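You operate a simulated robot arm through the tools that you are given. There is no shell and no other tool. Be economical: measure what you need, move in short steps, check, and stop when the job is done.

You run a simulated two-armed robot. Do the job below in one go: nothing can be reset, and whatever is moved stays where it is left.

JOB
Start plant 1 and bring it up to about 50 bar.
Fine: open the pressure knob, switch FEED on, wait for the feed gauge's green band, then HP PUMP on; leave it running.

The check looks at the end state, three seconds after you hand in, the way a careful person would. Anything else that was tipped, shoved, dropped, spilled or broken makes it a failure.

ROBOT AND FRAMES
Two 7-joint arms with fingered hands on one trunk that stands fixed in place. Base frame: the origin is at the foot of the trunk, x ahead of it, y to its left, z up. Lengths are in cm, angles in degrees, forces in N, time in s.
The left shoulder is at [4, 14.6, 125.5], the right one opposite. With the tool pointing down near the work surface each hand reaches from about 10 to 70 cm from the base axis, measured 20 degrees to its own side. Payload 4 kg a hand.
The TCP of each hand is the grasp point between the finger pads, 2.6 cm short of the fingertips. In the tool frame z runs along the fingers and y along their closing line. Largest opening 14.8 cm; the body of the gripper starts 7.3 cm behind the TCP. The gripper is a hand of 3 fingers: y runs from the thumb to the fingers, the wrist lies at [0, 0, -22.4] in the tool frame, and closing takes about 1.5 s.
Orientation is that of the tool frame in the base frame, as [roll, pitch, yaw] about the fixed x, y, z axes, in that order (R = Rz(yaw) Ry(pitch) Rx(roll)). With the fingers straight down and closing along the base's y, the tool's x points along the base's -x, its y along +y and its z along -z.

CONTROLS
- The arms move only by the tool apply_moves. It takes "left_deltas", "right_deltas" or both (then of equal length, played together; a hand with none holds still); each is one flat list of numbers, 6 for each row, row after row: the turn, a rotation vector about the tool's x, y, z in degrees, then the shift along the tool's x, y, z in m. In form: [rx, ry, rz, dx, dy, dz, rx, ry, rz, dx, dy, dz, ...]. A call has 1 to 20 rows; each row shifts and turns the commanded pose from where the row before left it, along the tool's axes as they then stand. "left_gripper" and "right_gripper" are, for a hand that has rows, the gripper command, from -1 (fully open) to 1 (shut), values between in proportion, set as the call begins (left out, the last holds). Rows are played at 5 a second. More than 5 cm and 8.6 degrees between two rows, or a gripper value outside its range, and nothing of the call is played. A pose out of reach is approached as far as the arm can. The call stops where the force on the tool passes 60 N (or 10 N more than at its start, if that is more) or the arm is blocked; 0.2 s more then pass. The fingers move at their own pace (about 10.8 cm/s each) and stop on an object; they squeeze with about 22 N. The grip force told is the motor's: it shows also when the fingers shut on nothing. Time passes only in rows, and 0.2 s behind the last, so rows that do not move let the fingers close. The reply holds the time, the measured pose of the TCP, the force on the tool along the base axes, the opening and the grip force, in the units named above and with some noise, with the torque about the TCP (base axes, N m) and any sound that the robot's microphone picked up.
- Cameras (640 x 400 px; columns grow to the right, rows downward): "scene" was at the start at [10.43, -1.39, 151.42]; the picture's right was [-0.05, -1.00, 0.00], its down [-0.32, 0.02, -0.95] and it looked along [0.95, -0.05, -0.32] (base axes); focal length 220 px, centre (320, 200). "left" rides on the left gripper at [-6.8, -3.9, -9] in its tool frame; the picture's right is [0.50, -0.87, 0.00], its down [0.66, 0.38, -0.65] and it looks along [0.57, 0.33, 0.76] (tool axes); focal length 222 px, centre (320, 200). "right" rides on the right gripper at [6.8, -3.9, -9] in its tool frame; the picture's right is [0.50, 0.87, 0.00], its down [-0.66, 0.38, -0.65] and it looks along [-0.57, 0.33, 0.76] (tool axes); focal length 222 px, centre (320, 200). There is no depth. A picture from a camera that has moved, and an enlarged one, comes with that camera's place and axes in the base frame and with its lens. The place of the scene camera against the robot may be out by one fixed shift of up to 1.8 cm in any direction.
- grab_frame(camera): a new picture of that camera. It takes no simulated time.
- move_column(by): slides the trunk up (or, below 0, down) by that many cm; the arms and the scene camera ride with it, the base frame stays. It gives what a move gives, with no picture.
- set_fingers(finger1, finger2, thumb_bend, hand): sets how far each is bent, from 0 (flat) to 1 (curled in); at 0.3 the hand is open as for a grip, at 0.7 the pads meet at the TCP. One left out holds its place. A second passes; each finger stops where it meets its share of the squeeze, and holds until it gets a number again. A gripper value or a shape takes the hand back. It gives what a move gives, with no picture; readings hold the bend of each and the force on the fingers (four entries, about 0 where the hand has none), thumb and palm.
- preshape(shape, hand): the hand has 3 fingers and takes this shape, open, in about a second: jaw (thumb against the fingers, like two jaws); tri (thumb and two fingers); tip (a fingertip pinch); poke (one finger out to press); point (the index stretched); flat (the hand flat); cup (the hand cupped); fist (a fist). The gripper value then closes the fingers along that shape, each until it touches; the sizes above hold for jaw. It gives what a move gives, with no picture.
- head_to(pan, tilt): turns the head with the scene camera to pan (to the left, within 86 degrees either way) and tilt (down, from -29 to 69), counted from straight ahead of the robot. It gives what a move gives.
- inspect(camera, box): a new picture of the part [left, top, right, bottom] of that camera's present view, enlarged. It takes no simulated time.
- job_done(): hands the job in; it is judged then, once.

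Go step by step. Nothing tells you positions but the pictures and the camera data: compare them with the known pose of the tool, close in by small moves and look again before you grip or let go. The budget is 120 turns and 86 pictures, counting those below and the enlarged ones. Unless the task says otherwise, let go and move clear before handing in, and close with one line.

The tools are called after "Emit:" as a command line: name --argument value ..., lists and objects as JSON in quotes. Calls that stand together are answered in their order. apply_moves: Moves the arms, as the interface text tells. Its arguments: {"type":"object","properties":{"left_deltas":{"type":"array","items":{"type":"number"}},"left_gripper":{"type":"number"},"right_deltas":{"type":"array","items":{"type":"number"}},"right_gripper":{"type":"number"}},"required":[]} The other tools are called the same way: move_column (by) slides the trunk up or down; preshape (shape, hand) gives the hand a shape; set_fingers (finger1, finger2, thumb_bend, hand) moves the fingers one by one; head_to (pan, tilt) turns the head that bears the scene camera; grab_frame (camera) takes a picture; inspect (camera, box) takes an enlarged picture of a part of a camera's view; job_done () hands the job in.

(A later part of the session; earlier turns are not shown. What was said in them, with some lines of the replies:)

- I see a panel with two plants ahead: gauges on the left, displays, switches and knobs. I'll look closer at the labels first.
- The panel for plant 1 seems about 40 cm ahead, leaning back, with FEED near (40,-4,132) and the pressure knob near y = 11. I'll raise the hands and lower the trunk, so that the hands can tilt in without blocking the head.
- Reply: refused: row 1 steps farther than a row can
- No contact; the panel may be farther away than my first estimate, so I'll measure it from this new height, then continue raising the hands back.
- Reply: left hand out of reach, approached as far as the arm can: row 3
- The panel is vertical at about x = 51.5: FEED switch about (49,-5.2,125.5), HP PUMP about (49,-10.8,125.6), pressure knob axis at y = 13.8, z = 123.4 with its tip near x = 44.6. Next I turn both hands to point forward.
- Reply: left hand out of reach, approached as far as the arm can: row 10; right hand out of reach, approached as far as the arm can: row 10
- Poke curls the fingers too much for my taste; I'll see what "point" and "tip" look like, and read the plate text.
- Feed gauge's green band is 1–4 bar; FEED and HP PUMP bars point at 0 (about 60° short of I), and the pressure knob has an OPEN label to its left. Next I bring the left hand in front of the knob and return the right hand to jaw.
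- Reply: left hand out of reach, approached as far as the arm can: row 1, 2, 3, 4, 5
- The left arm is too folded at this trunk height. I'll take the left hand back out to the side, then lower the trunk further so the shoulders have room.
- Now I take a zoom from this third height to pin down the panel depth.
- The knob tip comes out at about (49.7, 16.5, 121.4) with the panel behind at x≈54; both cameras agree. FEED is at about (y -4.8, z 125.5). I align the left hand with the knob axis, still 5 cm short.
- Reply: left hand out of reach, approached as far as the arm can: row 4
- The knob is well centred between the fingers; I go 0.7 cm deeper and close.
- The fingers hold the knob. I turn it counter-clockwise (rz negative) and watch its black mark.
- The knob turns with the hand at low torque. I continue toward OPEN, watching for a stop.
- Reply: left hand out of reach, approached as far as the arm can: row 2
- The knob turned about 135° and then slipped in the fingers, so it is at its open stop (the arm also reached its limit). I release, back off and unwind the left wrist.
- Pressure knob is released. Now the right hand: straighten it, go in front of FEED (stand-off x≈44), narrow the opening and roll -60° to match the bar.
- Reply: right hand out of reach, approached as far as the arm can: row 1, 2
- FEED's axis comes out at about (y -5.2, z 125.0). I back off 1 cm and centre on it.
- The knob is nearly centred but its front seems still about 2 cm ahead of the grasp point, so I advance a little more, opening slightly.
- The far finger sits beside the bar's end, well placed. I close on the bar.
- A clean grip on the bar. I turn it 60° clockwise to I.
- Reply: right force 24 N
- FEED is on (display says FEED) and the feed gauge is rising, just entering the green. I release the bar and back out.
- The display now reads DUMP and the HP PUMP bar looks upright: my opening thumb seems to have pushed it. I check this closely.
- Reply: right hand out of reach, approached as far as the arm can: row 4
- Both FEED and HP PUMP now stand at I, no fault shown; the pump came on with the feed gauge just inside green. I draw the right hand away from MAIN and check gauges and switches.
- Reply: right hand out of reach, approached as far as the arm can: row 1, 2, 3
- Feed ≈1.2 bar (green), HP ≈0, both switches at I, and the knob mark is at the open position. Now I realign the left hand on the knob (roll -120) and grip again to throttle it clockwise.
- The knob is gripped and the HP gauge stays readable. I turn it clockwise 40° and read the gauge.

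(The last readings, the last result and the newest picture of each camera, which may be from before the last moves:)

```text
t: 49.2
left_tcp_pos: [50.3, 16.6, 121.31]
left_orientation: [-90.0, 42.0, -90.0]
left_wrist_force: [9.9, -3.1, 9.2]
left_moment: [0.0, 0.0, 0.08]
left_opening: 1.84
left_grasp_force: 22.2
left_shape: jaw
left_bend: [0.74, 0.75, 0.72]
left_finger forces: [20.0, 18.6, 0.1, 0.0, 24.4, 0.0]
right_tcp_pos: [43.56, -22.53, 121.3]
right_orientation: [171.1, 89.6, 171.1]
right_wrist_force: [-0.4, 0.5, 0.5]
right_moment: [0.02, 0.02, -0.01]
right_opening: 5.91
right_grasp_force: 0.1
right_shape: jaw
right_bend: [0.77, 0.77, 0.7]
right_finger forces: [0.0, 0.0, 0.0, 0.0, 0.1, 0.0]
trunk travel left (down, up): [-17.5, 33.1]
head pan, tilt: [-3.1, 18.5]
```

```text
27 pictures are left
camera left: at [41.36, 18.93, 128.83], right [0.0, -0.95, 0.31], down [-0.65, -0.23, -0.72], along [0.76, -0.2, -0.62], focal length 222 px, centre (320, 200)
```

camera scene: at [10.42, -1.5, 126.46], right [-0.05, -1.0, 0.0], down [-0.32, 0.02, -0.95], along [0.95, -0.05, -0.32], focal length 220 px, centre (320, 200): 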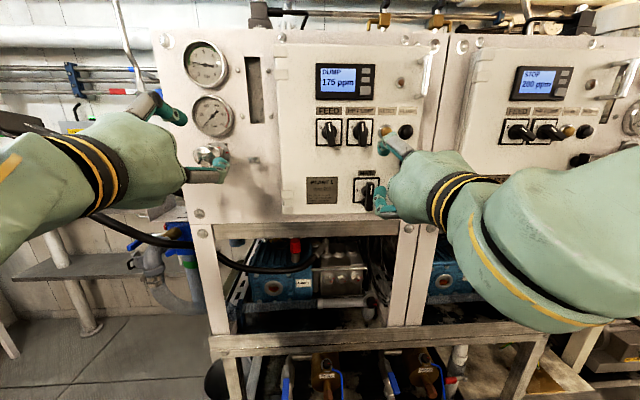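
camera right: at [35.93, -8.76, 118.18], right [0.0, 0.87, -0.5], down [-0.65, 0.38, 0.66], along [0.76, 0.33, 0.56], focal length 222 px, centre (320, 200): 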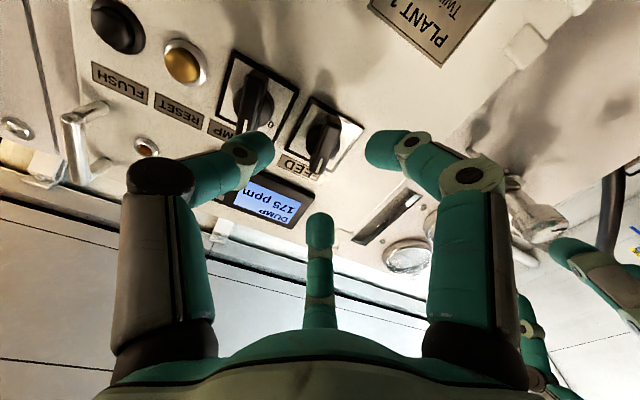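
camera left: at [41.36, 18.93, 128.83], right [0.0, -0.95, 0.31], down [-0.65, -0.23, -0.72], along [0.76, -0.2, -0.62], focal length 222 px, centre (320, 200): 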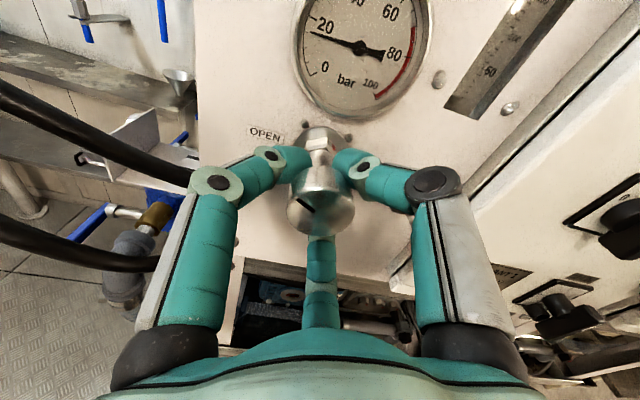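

About 19 bar. I continue clockwise.

Emit:
apply_moves --left_deltas '[0, 0, 8, 0, 0, 0, 0, 0, 8, 0, 0, 0, 0, 0, 8, 0, 0, 0, 0, 0, 8, 0, 0, 0, 0, 0, 8, 0, 0, 0, 0, 0, 0, 0, 0, 0, 0, 0, 0, 0, 0, 0, 0, 0, 0, 0, 0, 0, 0, 0, 0, 0, 0, 0, 0, 0, 0, 0, 0, 0]'

Emit:
grab_frame --camera "left"

```text
t: 51.4
left_tcp_pos: [50.44, 16.51, 121.28]
left_orientation: [-90.6, 82.1, -90.6]
left_wrist_force: [8.7, -5.4, 6.0]
left_moment: [0.0, -0.06, 0.15]
left_opening: 1.77
left_grasp_force: 21.7
left_shape: jaw
left_bend: [0.74, 0.75, 0.72]
left_finger forces: [21.1, 19.0, 0.0, 0.0, 23.0, 0.0]
right_tcp_pos: [43.71, -22.76, 121.2]
right_orientation: [166.3, 89.6, 166.3]
right_wrist_force: [0.6, -0.1, -0.7]
right_moment: [-0.04, -0.04, -0.03]
right_opening: 5.91
right_grasp_force: 0.0
right_shape: jaw
right_bend: [0.77, 0.77, 0.7]
right_finger forces: [0.0, 0.0, 0.0, 0.0, 0.1, 0.0]
trunk travel left (down, up): [-17.5, 33.1]
head pan, tilt: [-3.1, 18.5]
```

```text
26 pictures are left
camera left: at [41.37, 13.53, 128.65], right [0.0, -0.93, -0.38], down [-0.65, 0.28, -0.7], along [0.76, 0.25, -0.61], focal length 222 px, centre (320, 200)
```

left: 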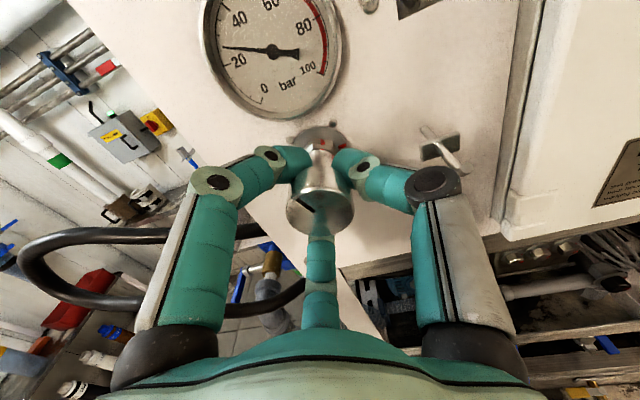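

About 26 bar. Another 48° clockwise.

Emit:
apply_moves --left_deltas '[0, 0, 8, 0, 0, 0, 0, 0, 8, 0, 0, 0, 0, 0, 8, 0, 0, 0, 0, 0, 8, 0, 0, 0, 0, 0, 8, 0, 0, 0, 0, 0, 8, 0, 0, 0, 0, 0, 0, 0, 0, 0, 0, 0, 0, 0, 0, 0, 0, 0, 0, 0, 0, 0, 0, 0, 0, 0, 0, 0]'

Emit:
grab_frame --camera "left"

```text
t: 53.6
left_tcp_pos: [50.43, 16.56, 121.27]
left_orientation: [90.2, 49.8, 90.1]
left_wrist_force: [4.0, -8.7, -2.6]
left_moment: [0.03, -0.1, 0.06]
left_opening: 1.83
left_grasp_force: 21.9
left_shape: jaw
left_bend: [0.74, 0.75, 0.72]
left_finger forces: [20.4, 19.3, 0.1, 0.0, 22.8, 0.1]
right_tcp_pos: [43.43, -22.58, 121.23]
right_orientation: [164.6, 89.8, 164.6]
right_wrist_force: [-0.5, 1.2, 0.8]
right_moment: [0.01, 0.0, -0.03]
right_opening: 5.89
right_grasp_force: 0.1
right_shape: jaw
right_bend: [0.77, 0.77, 0.7]
right_finger forces: [0.0, 0.1, 0.1, 0.0, 0.1, 0.0]
trunk travel left (down, up): [-17.5, 33.1]
head pan, tilt: [-3.1, 18.5]
```

```text
25 pictures are left
camera left: at [41.39, 9.08, 124.05], right [0.0, -0.34, -0.94], down [-0.65, 0.71, -0.26], along [0.76, 0.61, -0.22], focal length 222 px, centre (320, 200)
```

left: 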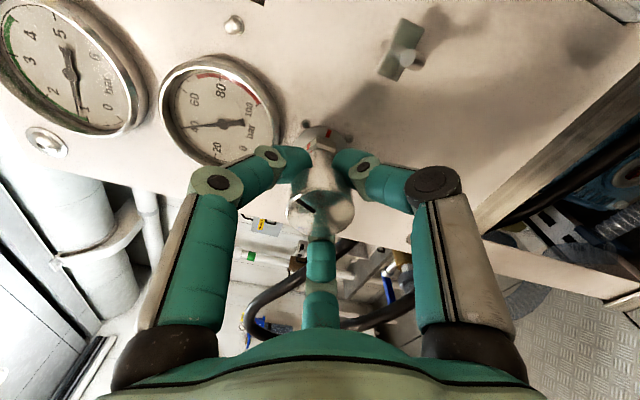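

Emit:
inspect --camera "left" --box '[140, 40, 300, 170]'

Emit:
apply_moves --left_deltas '[0, 0, 8, 0, 0, 0, 0, 0, 8, 0, 0, 0, 0, 0, 8, 0, 0, 0, 0, 0, 0, 0, 0, 0, 0, 0, 0, 0, 0, 0, 0, 0, 0, 0, 0, 0, 0, 0, 0, 0, 0, 0, 0, 0, 0, 0, 0, 0, 0, 0, 0, 0, 0, 0, 0, 0, 0, 0, 0, 0]'

Emit:
inspect --camera "left" --box '[130, 60, 330, 220]'

```text
3.08 times, centred on (220, 105) of left
camera zoom: at [41.39, 9.08, 124.05], right [0.0, -0.34, -0.94], down [-0.65, 0.71, -0.26], along [0.76, 0.61, -0.22], focal length 684 px, centre (628, 492)
```

zoom: 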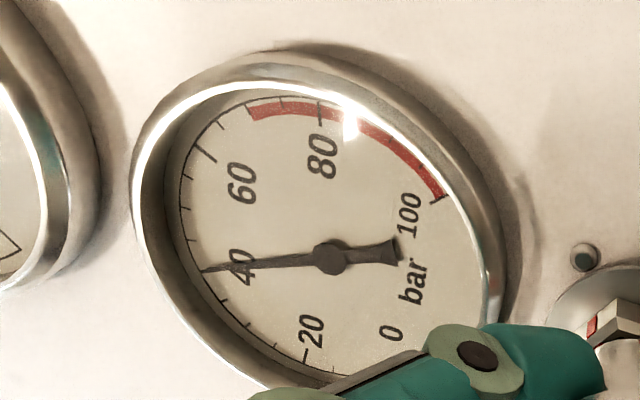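

```text
t: 55.8
left_tcp_pos: [50.5, 16.63, 121.29]
left_orientation: [90.2, 25.9, 89.9]
left_wrist_force: [3.2, -8.7, -6.8]
left_moment: [0.02, -0.13, -0.04]
left_opening: 1.83
left_grasp_force: 21.9
left_shape: jaw
left_bend: [0.74, 0.75, 0.72]
left_finger forces: [20.3, 18.7, 0.1, 0.0, 24.4, 0.1]
right_tcp_pos: [43.53, -22.66, 121.21]
right_orientation: [164.6, 89.6, 164.6]
right_wrist_force: [0.6, -0.3, 0.4]
right_moment: [0.0, 0.02, 0.01]
right_opening: 5.9
right_grasp_force: 0.0
right_shape: jaw
right_bend: [0.77, 0.77, 0.7]
right_finger forces: [0.1, 0.1, 0.0, 0.1, 0.0, 0.0]
trunk travel left (down, up): [-17.5, 33.1]
head pan, tilt: [-3.1, 18.5]
```

```text
2.50 times, centred on (230, 140) of left
camera zoom: at [41.39, 8.66, 120.84], right [0.0, 0.07, -1.0], down [-0.65, 0.76, 0.05], along [0.76, 0.65, 0.05], focal length 555 px, centre (545, 350)
```

zoom: 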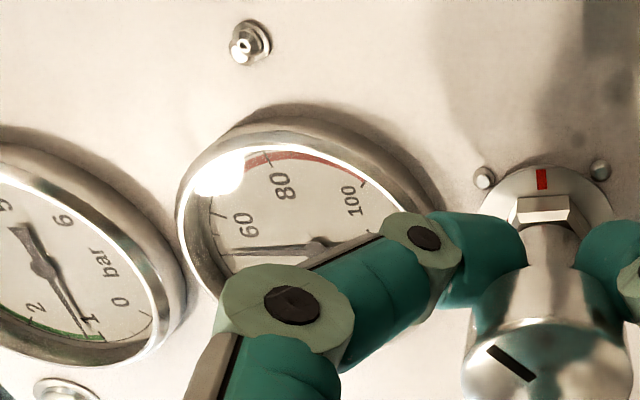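

Emit:
inspect --camera "scene" --box '[180, 70, 260, 150]'

```text
5.00 times, centred on (220, 110) of scene
camera zoom: at [10.55, -1.56, 126.45], right [-0.05, -1.0, 0.0], down [-0.32, 0.02, -0.95], along [0.95, -0.05, -0.32], focal length 1102 px, centre (820, 650)
```

zoom: 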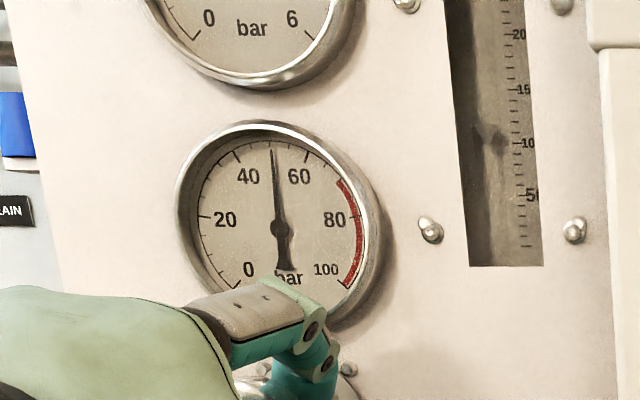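

The gauge reads about 48 bar. I add 4° and wait to see it settle.

Emit:
apply_moves --left_deltas '[0, 0, 4, 0, 0, 0, 0, 0, 0, 0, 0, 0, 0, 0, 0, 0, 0, 0, 0, 0, 0, 0, 0, 0, 0, 0, 0, 0, 0, 0, 0, 0, 0, 0, 0, 0, 0, 0, 0, 0, 0, 0, 0, 0, 0, 0, 0, 0, 0, 0, 0, 0, 0, 0, 0, 0, 0, 0, 0, 0, 0, 0, 0, 0, 0, 0, 0, 0, 0, 0, 0, 0, 0, 0, 0, 0, 0, 0, 0, 0, 0, 0, 0, 0]'

Emit:
inspect --camera "scene" --box '[180, 70, 260, 150]'

```text
t: 58.8
left_tcp_pos: [50.45, 16.68, 121.29]
left_orientation: [90.1, 21.9, 90.0]
left_wrist_force: [2.8, -7.9, -8.7]
left_moment: [-0.02, -0.09, -0.04]
left_opening: 1.84
left_grasp_force: 21.7
left_shape: jaw
left_bend: [0.74, 0.75, 0.72]
left_finger forces: [20.1, 18.6, 0.0, 0.0, 24.6, 0.0]
right_tcp_pos: [43.56, -22.57, 121.19]
right_orientation: [166.0, 89.6, 166.1]
right_wrist_force: [0.7, -0.1, 0.5]
right_moment: [-0.02, 0.01, 0.0]
right_opening: 5.9
right_grasp_force: 0.0
right_shape: jaw
right_bend: [0.77, 0.77, 0.7]
right_finger forces: [0.1, 0.1, 0.0, 0.0, 0.1, 0.1]
trunk travel left (down, up): [-17.5, 33.1]
head pan, tilt: [-3.1, 18.5]
```

```text
5.00 times, centred on (220, 110) of scene
camera zoom: at [10.55, -1.54, 126.45], right [-0.05, -1.0, 0.0], down [-0.32, 0.02, -0.95], along [0.95, -0.05, -0.32], focal length 1102 px, centre (820, 650)
```

zoom: 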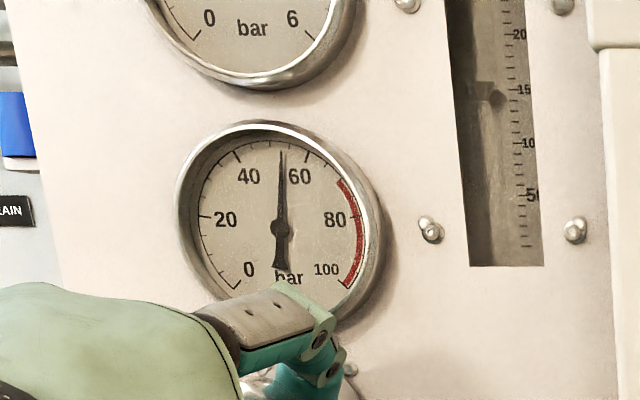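

Emit:
inspect --camera "scene" --box '[200, 88, 252, 122]'

Emit:
apply_moves --left_deltas '[0, 0, 0, 0, 0, 0, 0, 0, 0, 0, 0, 0, 0, 0, 0, 0, 0, 0, 0, 0, 0, 0, 0, 0, 0, 0, 0, 0, 0, 0, 0, 0, 0, 0, 0, 0, 0, 0, 0, 0, 0, 0, 0, 0, 0, 0, 0, 0, 0, 0, 0, 0, 0, 0, 0, 0, 0, 0, 0, 0]'

Emit:
inspect --camera "scene" --box '[200, 88, 252, 122]'

```text
11.76 times, centred on (226, 105) of scene
camera zoom: at [10.55, -1.54, 126.45], right [-0.05, -1.0, 0.0], down [-0.32, 0.02, -0.95], along [0.95, -0.05, -0.32], focal length 2593 px, centre (1426, 1318)
```

zoom: 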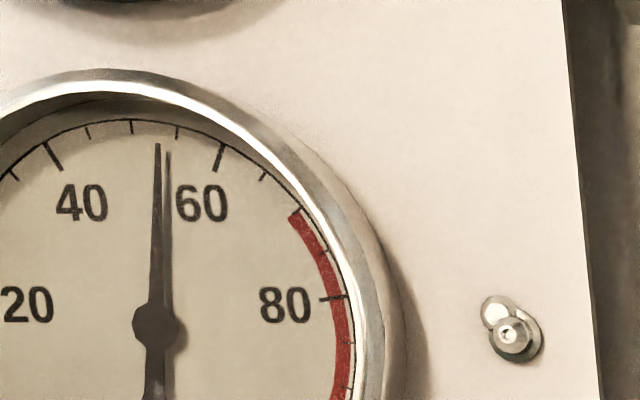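

```text
t: 61.0
left_tcp_pos: [50.36, 16.63, 121.36]
left_orientation: [90.0, 22.0, 90.0]
left_wrist_force: [2.2, -7.7, -8.7]
left_moment: [-0.05, -0.11, -0.06]
left_opening: 1.82
left_grasp_force: 22.2
left_shape: jaw
left_bend: [0.74, 0.75, 0.72]
left_finger forces: [20.3, 18.6, 0.1, 0.1, 24.4, 0.0]
right_tcp_pos: [43.58, -22.63, 121.28]
right_orientation: [166.0, 89.7, 166.0]
right_wrist_force: [-0.3, -0.6, 1.6]
right_moment: [-0.02, -0.01, -0.02]
right_opening: 5.92
right_grasp_force: 0.2
right_shape: jaw
right_bend: [0.77, 0.77, 0.7]
right_finger forces: [0.0, 0.0, 0.0, 0.0, 0.0, 0.0]
trunk travel left (down, up): [-17.5, 33.1]
head pan, tilt: [-3.1, 18.5]
```

```text
11.76 times, centred on (226, 105) of scene
camera zoom: at [10.55, -1.54, 126.45], right [-0.05, -1.0, 0.0], down [-0.32, 0.02, -0.95], along [0.95, -0.05, -0.32], focal length 2593 px, centre (1426, 1318)
```

zoom: 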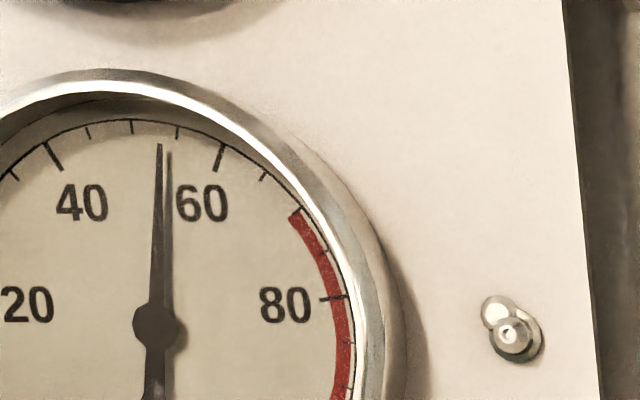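

It has settled at about 53 bar, so I back the knob off by 6°.

Emit:
apply_moves --left_deltas '[0, 0, -6, 0, 0, 0, 0, 0, 0, 0, 0, 0, 0, 0, 0, 0, 0, 0, 0, 0, 0, 0, 0, 0, 0, 0, 0, 0, 0, 0, 0, 0, 0, 0, 0, 0, 0, 0, 0, 0, 0, 0, 0, 0, 0, 0, 0, 0, 0, 0, 0, 0, 0, 0, 0, 0, 0, 0, 0, 0, 0, 0, 0, 0, 0, 0, 0, 0, 0, 0, 0, 0, 0, 0, 0, 0, 0, 0, 0, 0, 0, 0, 0, 0, 0, 0, 0, 0, 0, 0, 0, 0, 0, 0, 0, 0, 0, 0, 0, 0, 0, 0, 0, 0, 0, 0, 0, 0]'

Emit:
inspect --camera "scene" --box '[200, 88, 252, 122]'

```text
t: 64.8
left_tcp_pos: [50.42, 16.64, 121.18]
left_orientation: [90.1, 28.0, 90.1]
left_wrist_force: [4.2, -6.3, -6.6]
left_moment: [0.0, -0.14, 0.02]
left_opening: 1.79
left_grasp_force: 21.6
left_shape: jaw
left_bend: [0.74, 0.75, 0.72]
left_finger forces: [21.2, 19.4, 0.0, 0.0, 24.1, 0.0]
right_tcp_pos: [43.71, -22.48, 121.19]
right_orientation: [168.9, 89.7, 168.8]
right_wrist_force: [-0.1, 0.5, 0.2]
right_moment: [0.01, -0.01, -0.04]
right_opening: 5.9
right_grasp_force: 0.0
right_shape: jaw
right_bend: [0.77, 0.77, 0.7]
right_finger forces: [0.0, 0.0, 0.0, 0.0, 0.0, 0.0]
trunk travel left (down, up): [-17.5, 33.1]
head pan, tilt: [-3.1, 18.5]
```

```text
11.76 times, centred on (226, 105) of scene
camera zoom: at [10.56, -1.52, 126.45], right [-0.05, -1.0, 0.0], down [-0.32, 0.02, -0.95], along [0.95, -0.05, -0.32], focal length 2593 px, centre (1426, 1318)
```

zoom: 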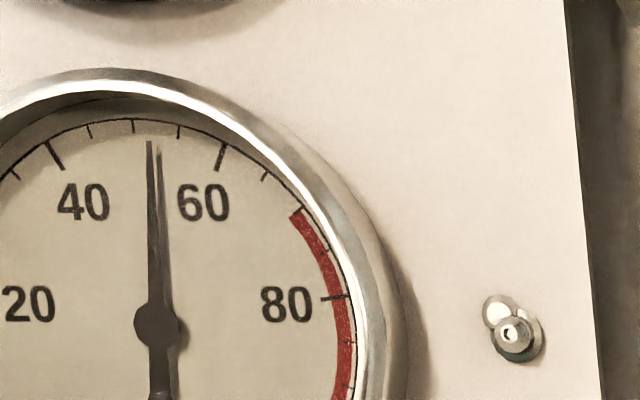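

About 51.6 bar; a further 4° back.

Emit:
apply_moves --left_deltas '[0, 0, -4, 0, 0, 0, 0, 0, 0, 0, 0, 0, 0, 0, 0, 0, 0, 0, 0, 0, 0, 0, 0, 0, 0, 0, 0, 0, 0, 0, 0, 0, 0, 0, 0, 0, 0, 0, 0, 0, 0, 0, 0, 0, 0, 0, 0, 0, 0, 0, 0, 0, 0, 0, 0, 0, 0, 0, 0, 0, 0, 0, 0, 0, 0, 0, 0, 0, 0, 0, 0, 0, 0, 0, 0, 0, 0, 0, 0, 0, 0, 0, 0, 0, 0, 0, 0, 0, 0, 0, 0, 0, 0, 0, 0, 0, 0, 0, 0, 0, 0, 0, 0, 0, 0, 0, 0, 0]'

Emit:
apply_moves --left_deltas '[0, 0, 0, 0, 0, 0, 0, 0, 0, 0, 0, 0, 0, 0, 0, 0, 0, 0, 0, 0, 0, 0, 0, 0, 0, 0, 0, 0, 0, 0]' --left_gripper 0.15

Emit:
grab_frame --camera "left"

Emit:
inspect --camera "scene" --box '[200, 88, 252, 122]'

```text
t: 68.6
left_tcp_pos: [50.41, 16.6, 121.2]
left_orientation: [90.1, 32.0, 89.9]
left_wrist_force: [4.3, -5.9, -6.8]
left_moment: [0.0, -0.16, 0.01]
left_opening: 1.81
left_grasp_force: 22.0
left_shape: jaw
left_bend: [0.74, 0.75, 0.72]
left_finger forces: [21.3, 19.6, 0.0, 0.0, 23.9, 0.1]
right_tcp_pos: [43.59, -22.53, 121.19]
right_orientation: [168.3, 89.8, 168.3]
right_wrist_force: [-0.3, -0.1, 0.3]
right_moment: [-0.01, 0.0, -0.02]
right_opening: 5.91
right_grasp_force: 0.0
right_shape: jaw
right_bend: [0.77, 0.77, 0.7]
right_finger forces: [0.0, 0.0, 0.0, 0.1, 0.1, 0.0]
trunk travel left (down, up): [-17.5, 33.1]
head pan, tilt: [-3.1, 18.5]
```

```text
t: 69.8
left_tcp_pos: [50.47, 16.73, 121.3]
left_orientation: [90.0, 32.0, 90.0]
left_wrist_force: [-0.4, -0.2, -0.3]
left_moment: [0.02, 0.02, 0.0]
left_opening: 6.27
left_grasp_force: 0.1
left_shape: jaw
left_bend: [0.77, 0.77, 0.7]
left_finger forces: [0.1, 0.0, 0.0, 0.0, 0.0, 0.0]
right_tcp_pos: [43.43, -22.4, 121.33]
right_orientation: [178.5, 89.9, 178.7]
right_wrist_force: [-0.1, 0.6, -0.5]
right_moment: [0.01, 0.0, 0.03]
right_opening: 5.9
right_grasp_force: 0.0
right_shape: jaw
right_bend: [0.77, 0.77, 0.7]
right_finger forces: [0.0, 0.1, 0.1, 0.0, 0.1, 0.0]
trunk travel left (down, up): [-17.5, 33.1]
head pan, tilt: [-3.1, 18.5]
```

```text
17 pictures are left
camera left: at [41.27, 8.81, 121.7], right [0.0, -0.04, -1.0], down [-0.65, 0.76, -0.03], along [0.76, 0.65, -0.02], focal length 222 px, centre (320, 200)
```

left: 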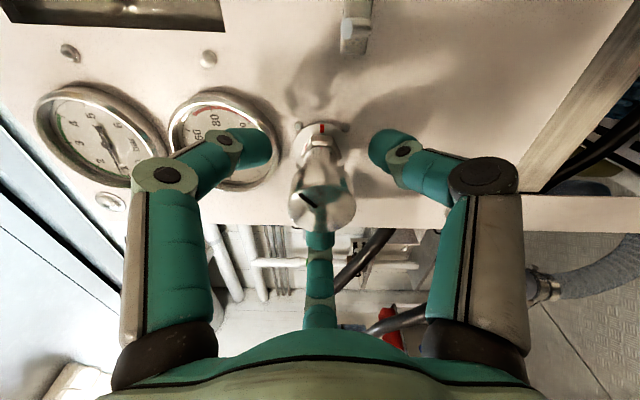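

```text
11.76 times, centred on (226, 105) of scene
camera zoom: at [10.43, -1.4, 126.46], right [-0.05, -1.0, 0.0], down [-0.32, 0.02, -0.95], along [0.95, -0.05, -0.32], focal length 2593 px, centre (1426, 1318)
```

zoom: 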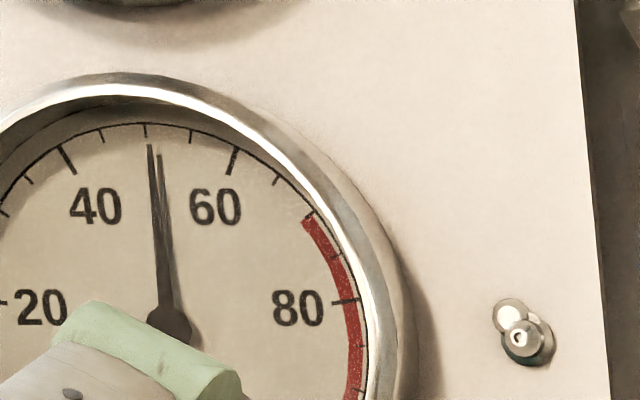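

The gauge now stands at about 50 bar with the knob released. I back the left hand straight out.

Emit:
apply_moves --left_deltas '[0, 0, 0, 0, 0, -0.015, 0, 0, 0, 0, 0, -0.02, 0, 0, 0, 0, 0, -0.02, 0, 0, 0, 0, 0, -0.015, 0, 0, 0, 0, 0, 0, 0, 0, 0, 0, 0, 0, 0, 0, 0, 0, 0, 0]'

Emit:
inspect --camera "scene" --box '[150, 30, 310, 190]'

Emit:
grab_frame --camera "scene"

Emit:
inspect --camera "scene" --box '[290, 50, 430, 220]'

```text
t: 71.4
left_tcp_pos: [43.19, 16.73, 121.21]
left_orientation: [90.0, 32.0, 89.9]
left_wrist_force: [-0.5, 0.1, 0.2]
left_moment: [-0.03, 0.01, -0.02]
left_opening: 6.24
left_grasp_force: 0.0
left_shape: jaw
left_bend: [0.77, 0.77, 0.7]
left_finger forces: [0.1, 0.0, 0.0, 0.0, 0.0, 0.0]
right_tcp_pos: [43.45, -22.54, 121.31]
right_orientation: [179.6, 89.9, 179.6]
right_wrist_force: [-1.1, -0.4, -0.5]
right_moment: [0.01, 0.01, -0.01]
right_opening: 5.9
right_grasp_force: 0.1
right_shape: jaw
right_bend: [0.77, 0.77, 0.7]
right_finger forces: [0.0, 0.0, 0.0, 0.0, 0.1, 0.1]
trunk travel left (down, up): [-17.5, 33.1]
head pan, tilt: [-3.1, 18.5]
```

```text
2.50 times, centred on (230, 110) of scene
camera zoom: at [10.42, -1.39, 126.46], right [-0.05, -1.0, 0.0], down [-0.32, 0.02, -0.95], along [0.95, -0.05, -0.32], focal length 551 px, centre (545, 425)
```

zoom: 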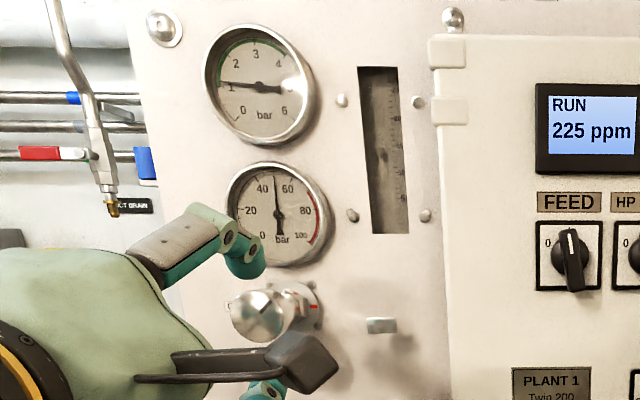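

```text
14 pictures are left
camera scene: at [10.42, -1.39, 126.46], right [-0.05, -1.0, 0.0], down [-0.32, 0.02, -0.95], along [0.95, -0.05, -0.32], focal length 220 px, centre (320, 200)
```

scene: 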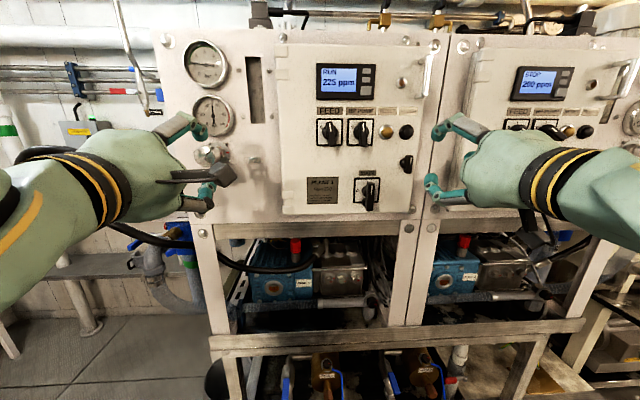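

```text
2.35 times, centred on (360, 135) of scene
camera zoom: at [10.42, -1.39, 126.46], right [-0.05, -1.0, 0.0], down [-0.32, 0.02, -0.95], along [0.95, -0.05, -0.32], focal length 519 px, centre (226, 353)
```

zoom: 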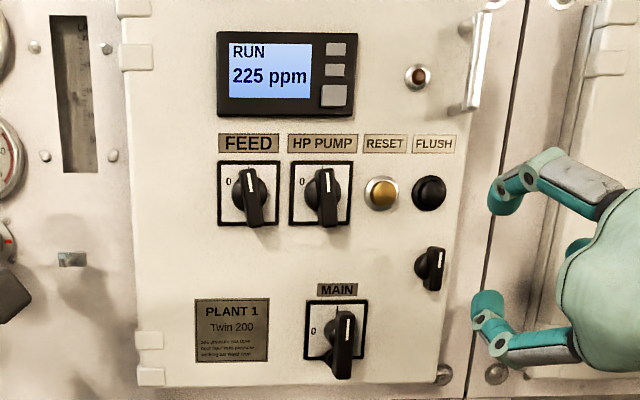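

Plant 1 shows RUN with feed in the green and about 50 bar. Both switches stand at I and both hands are clear, so I hand in.

Emit:
job_done

```text
The job is handed in.
```

Plant 1 is running at about 50 bar, with FEED and HP PUMP on and the feed gauge at about 1.2 bar, low in the green; HP PUMP came on by accident when my opening thumb nudged its switch, just after the feed gauge had reached green.
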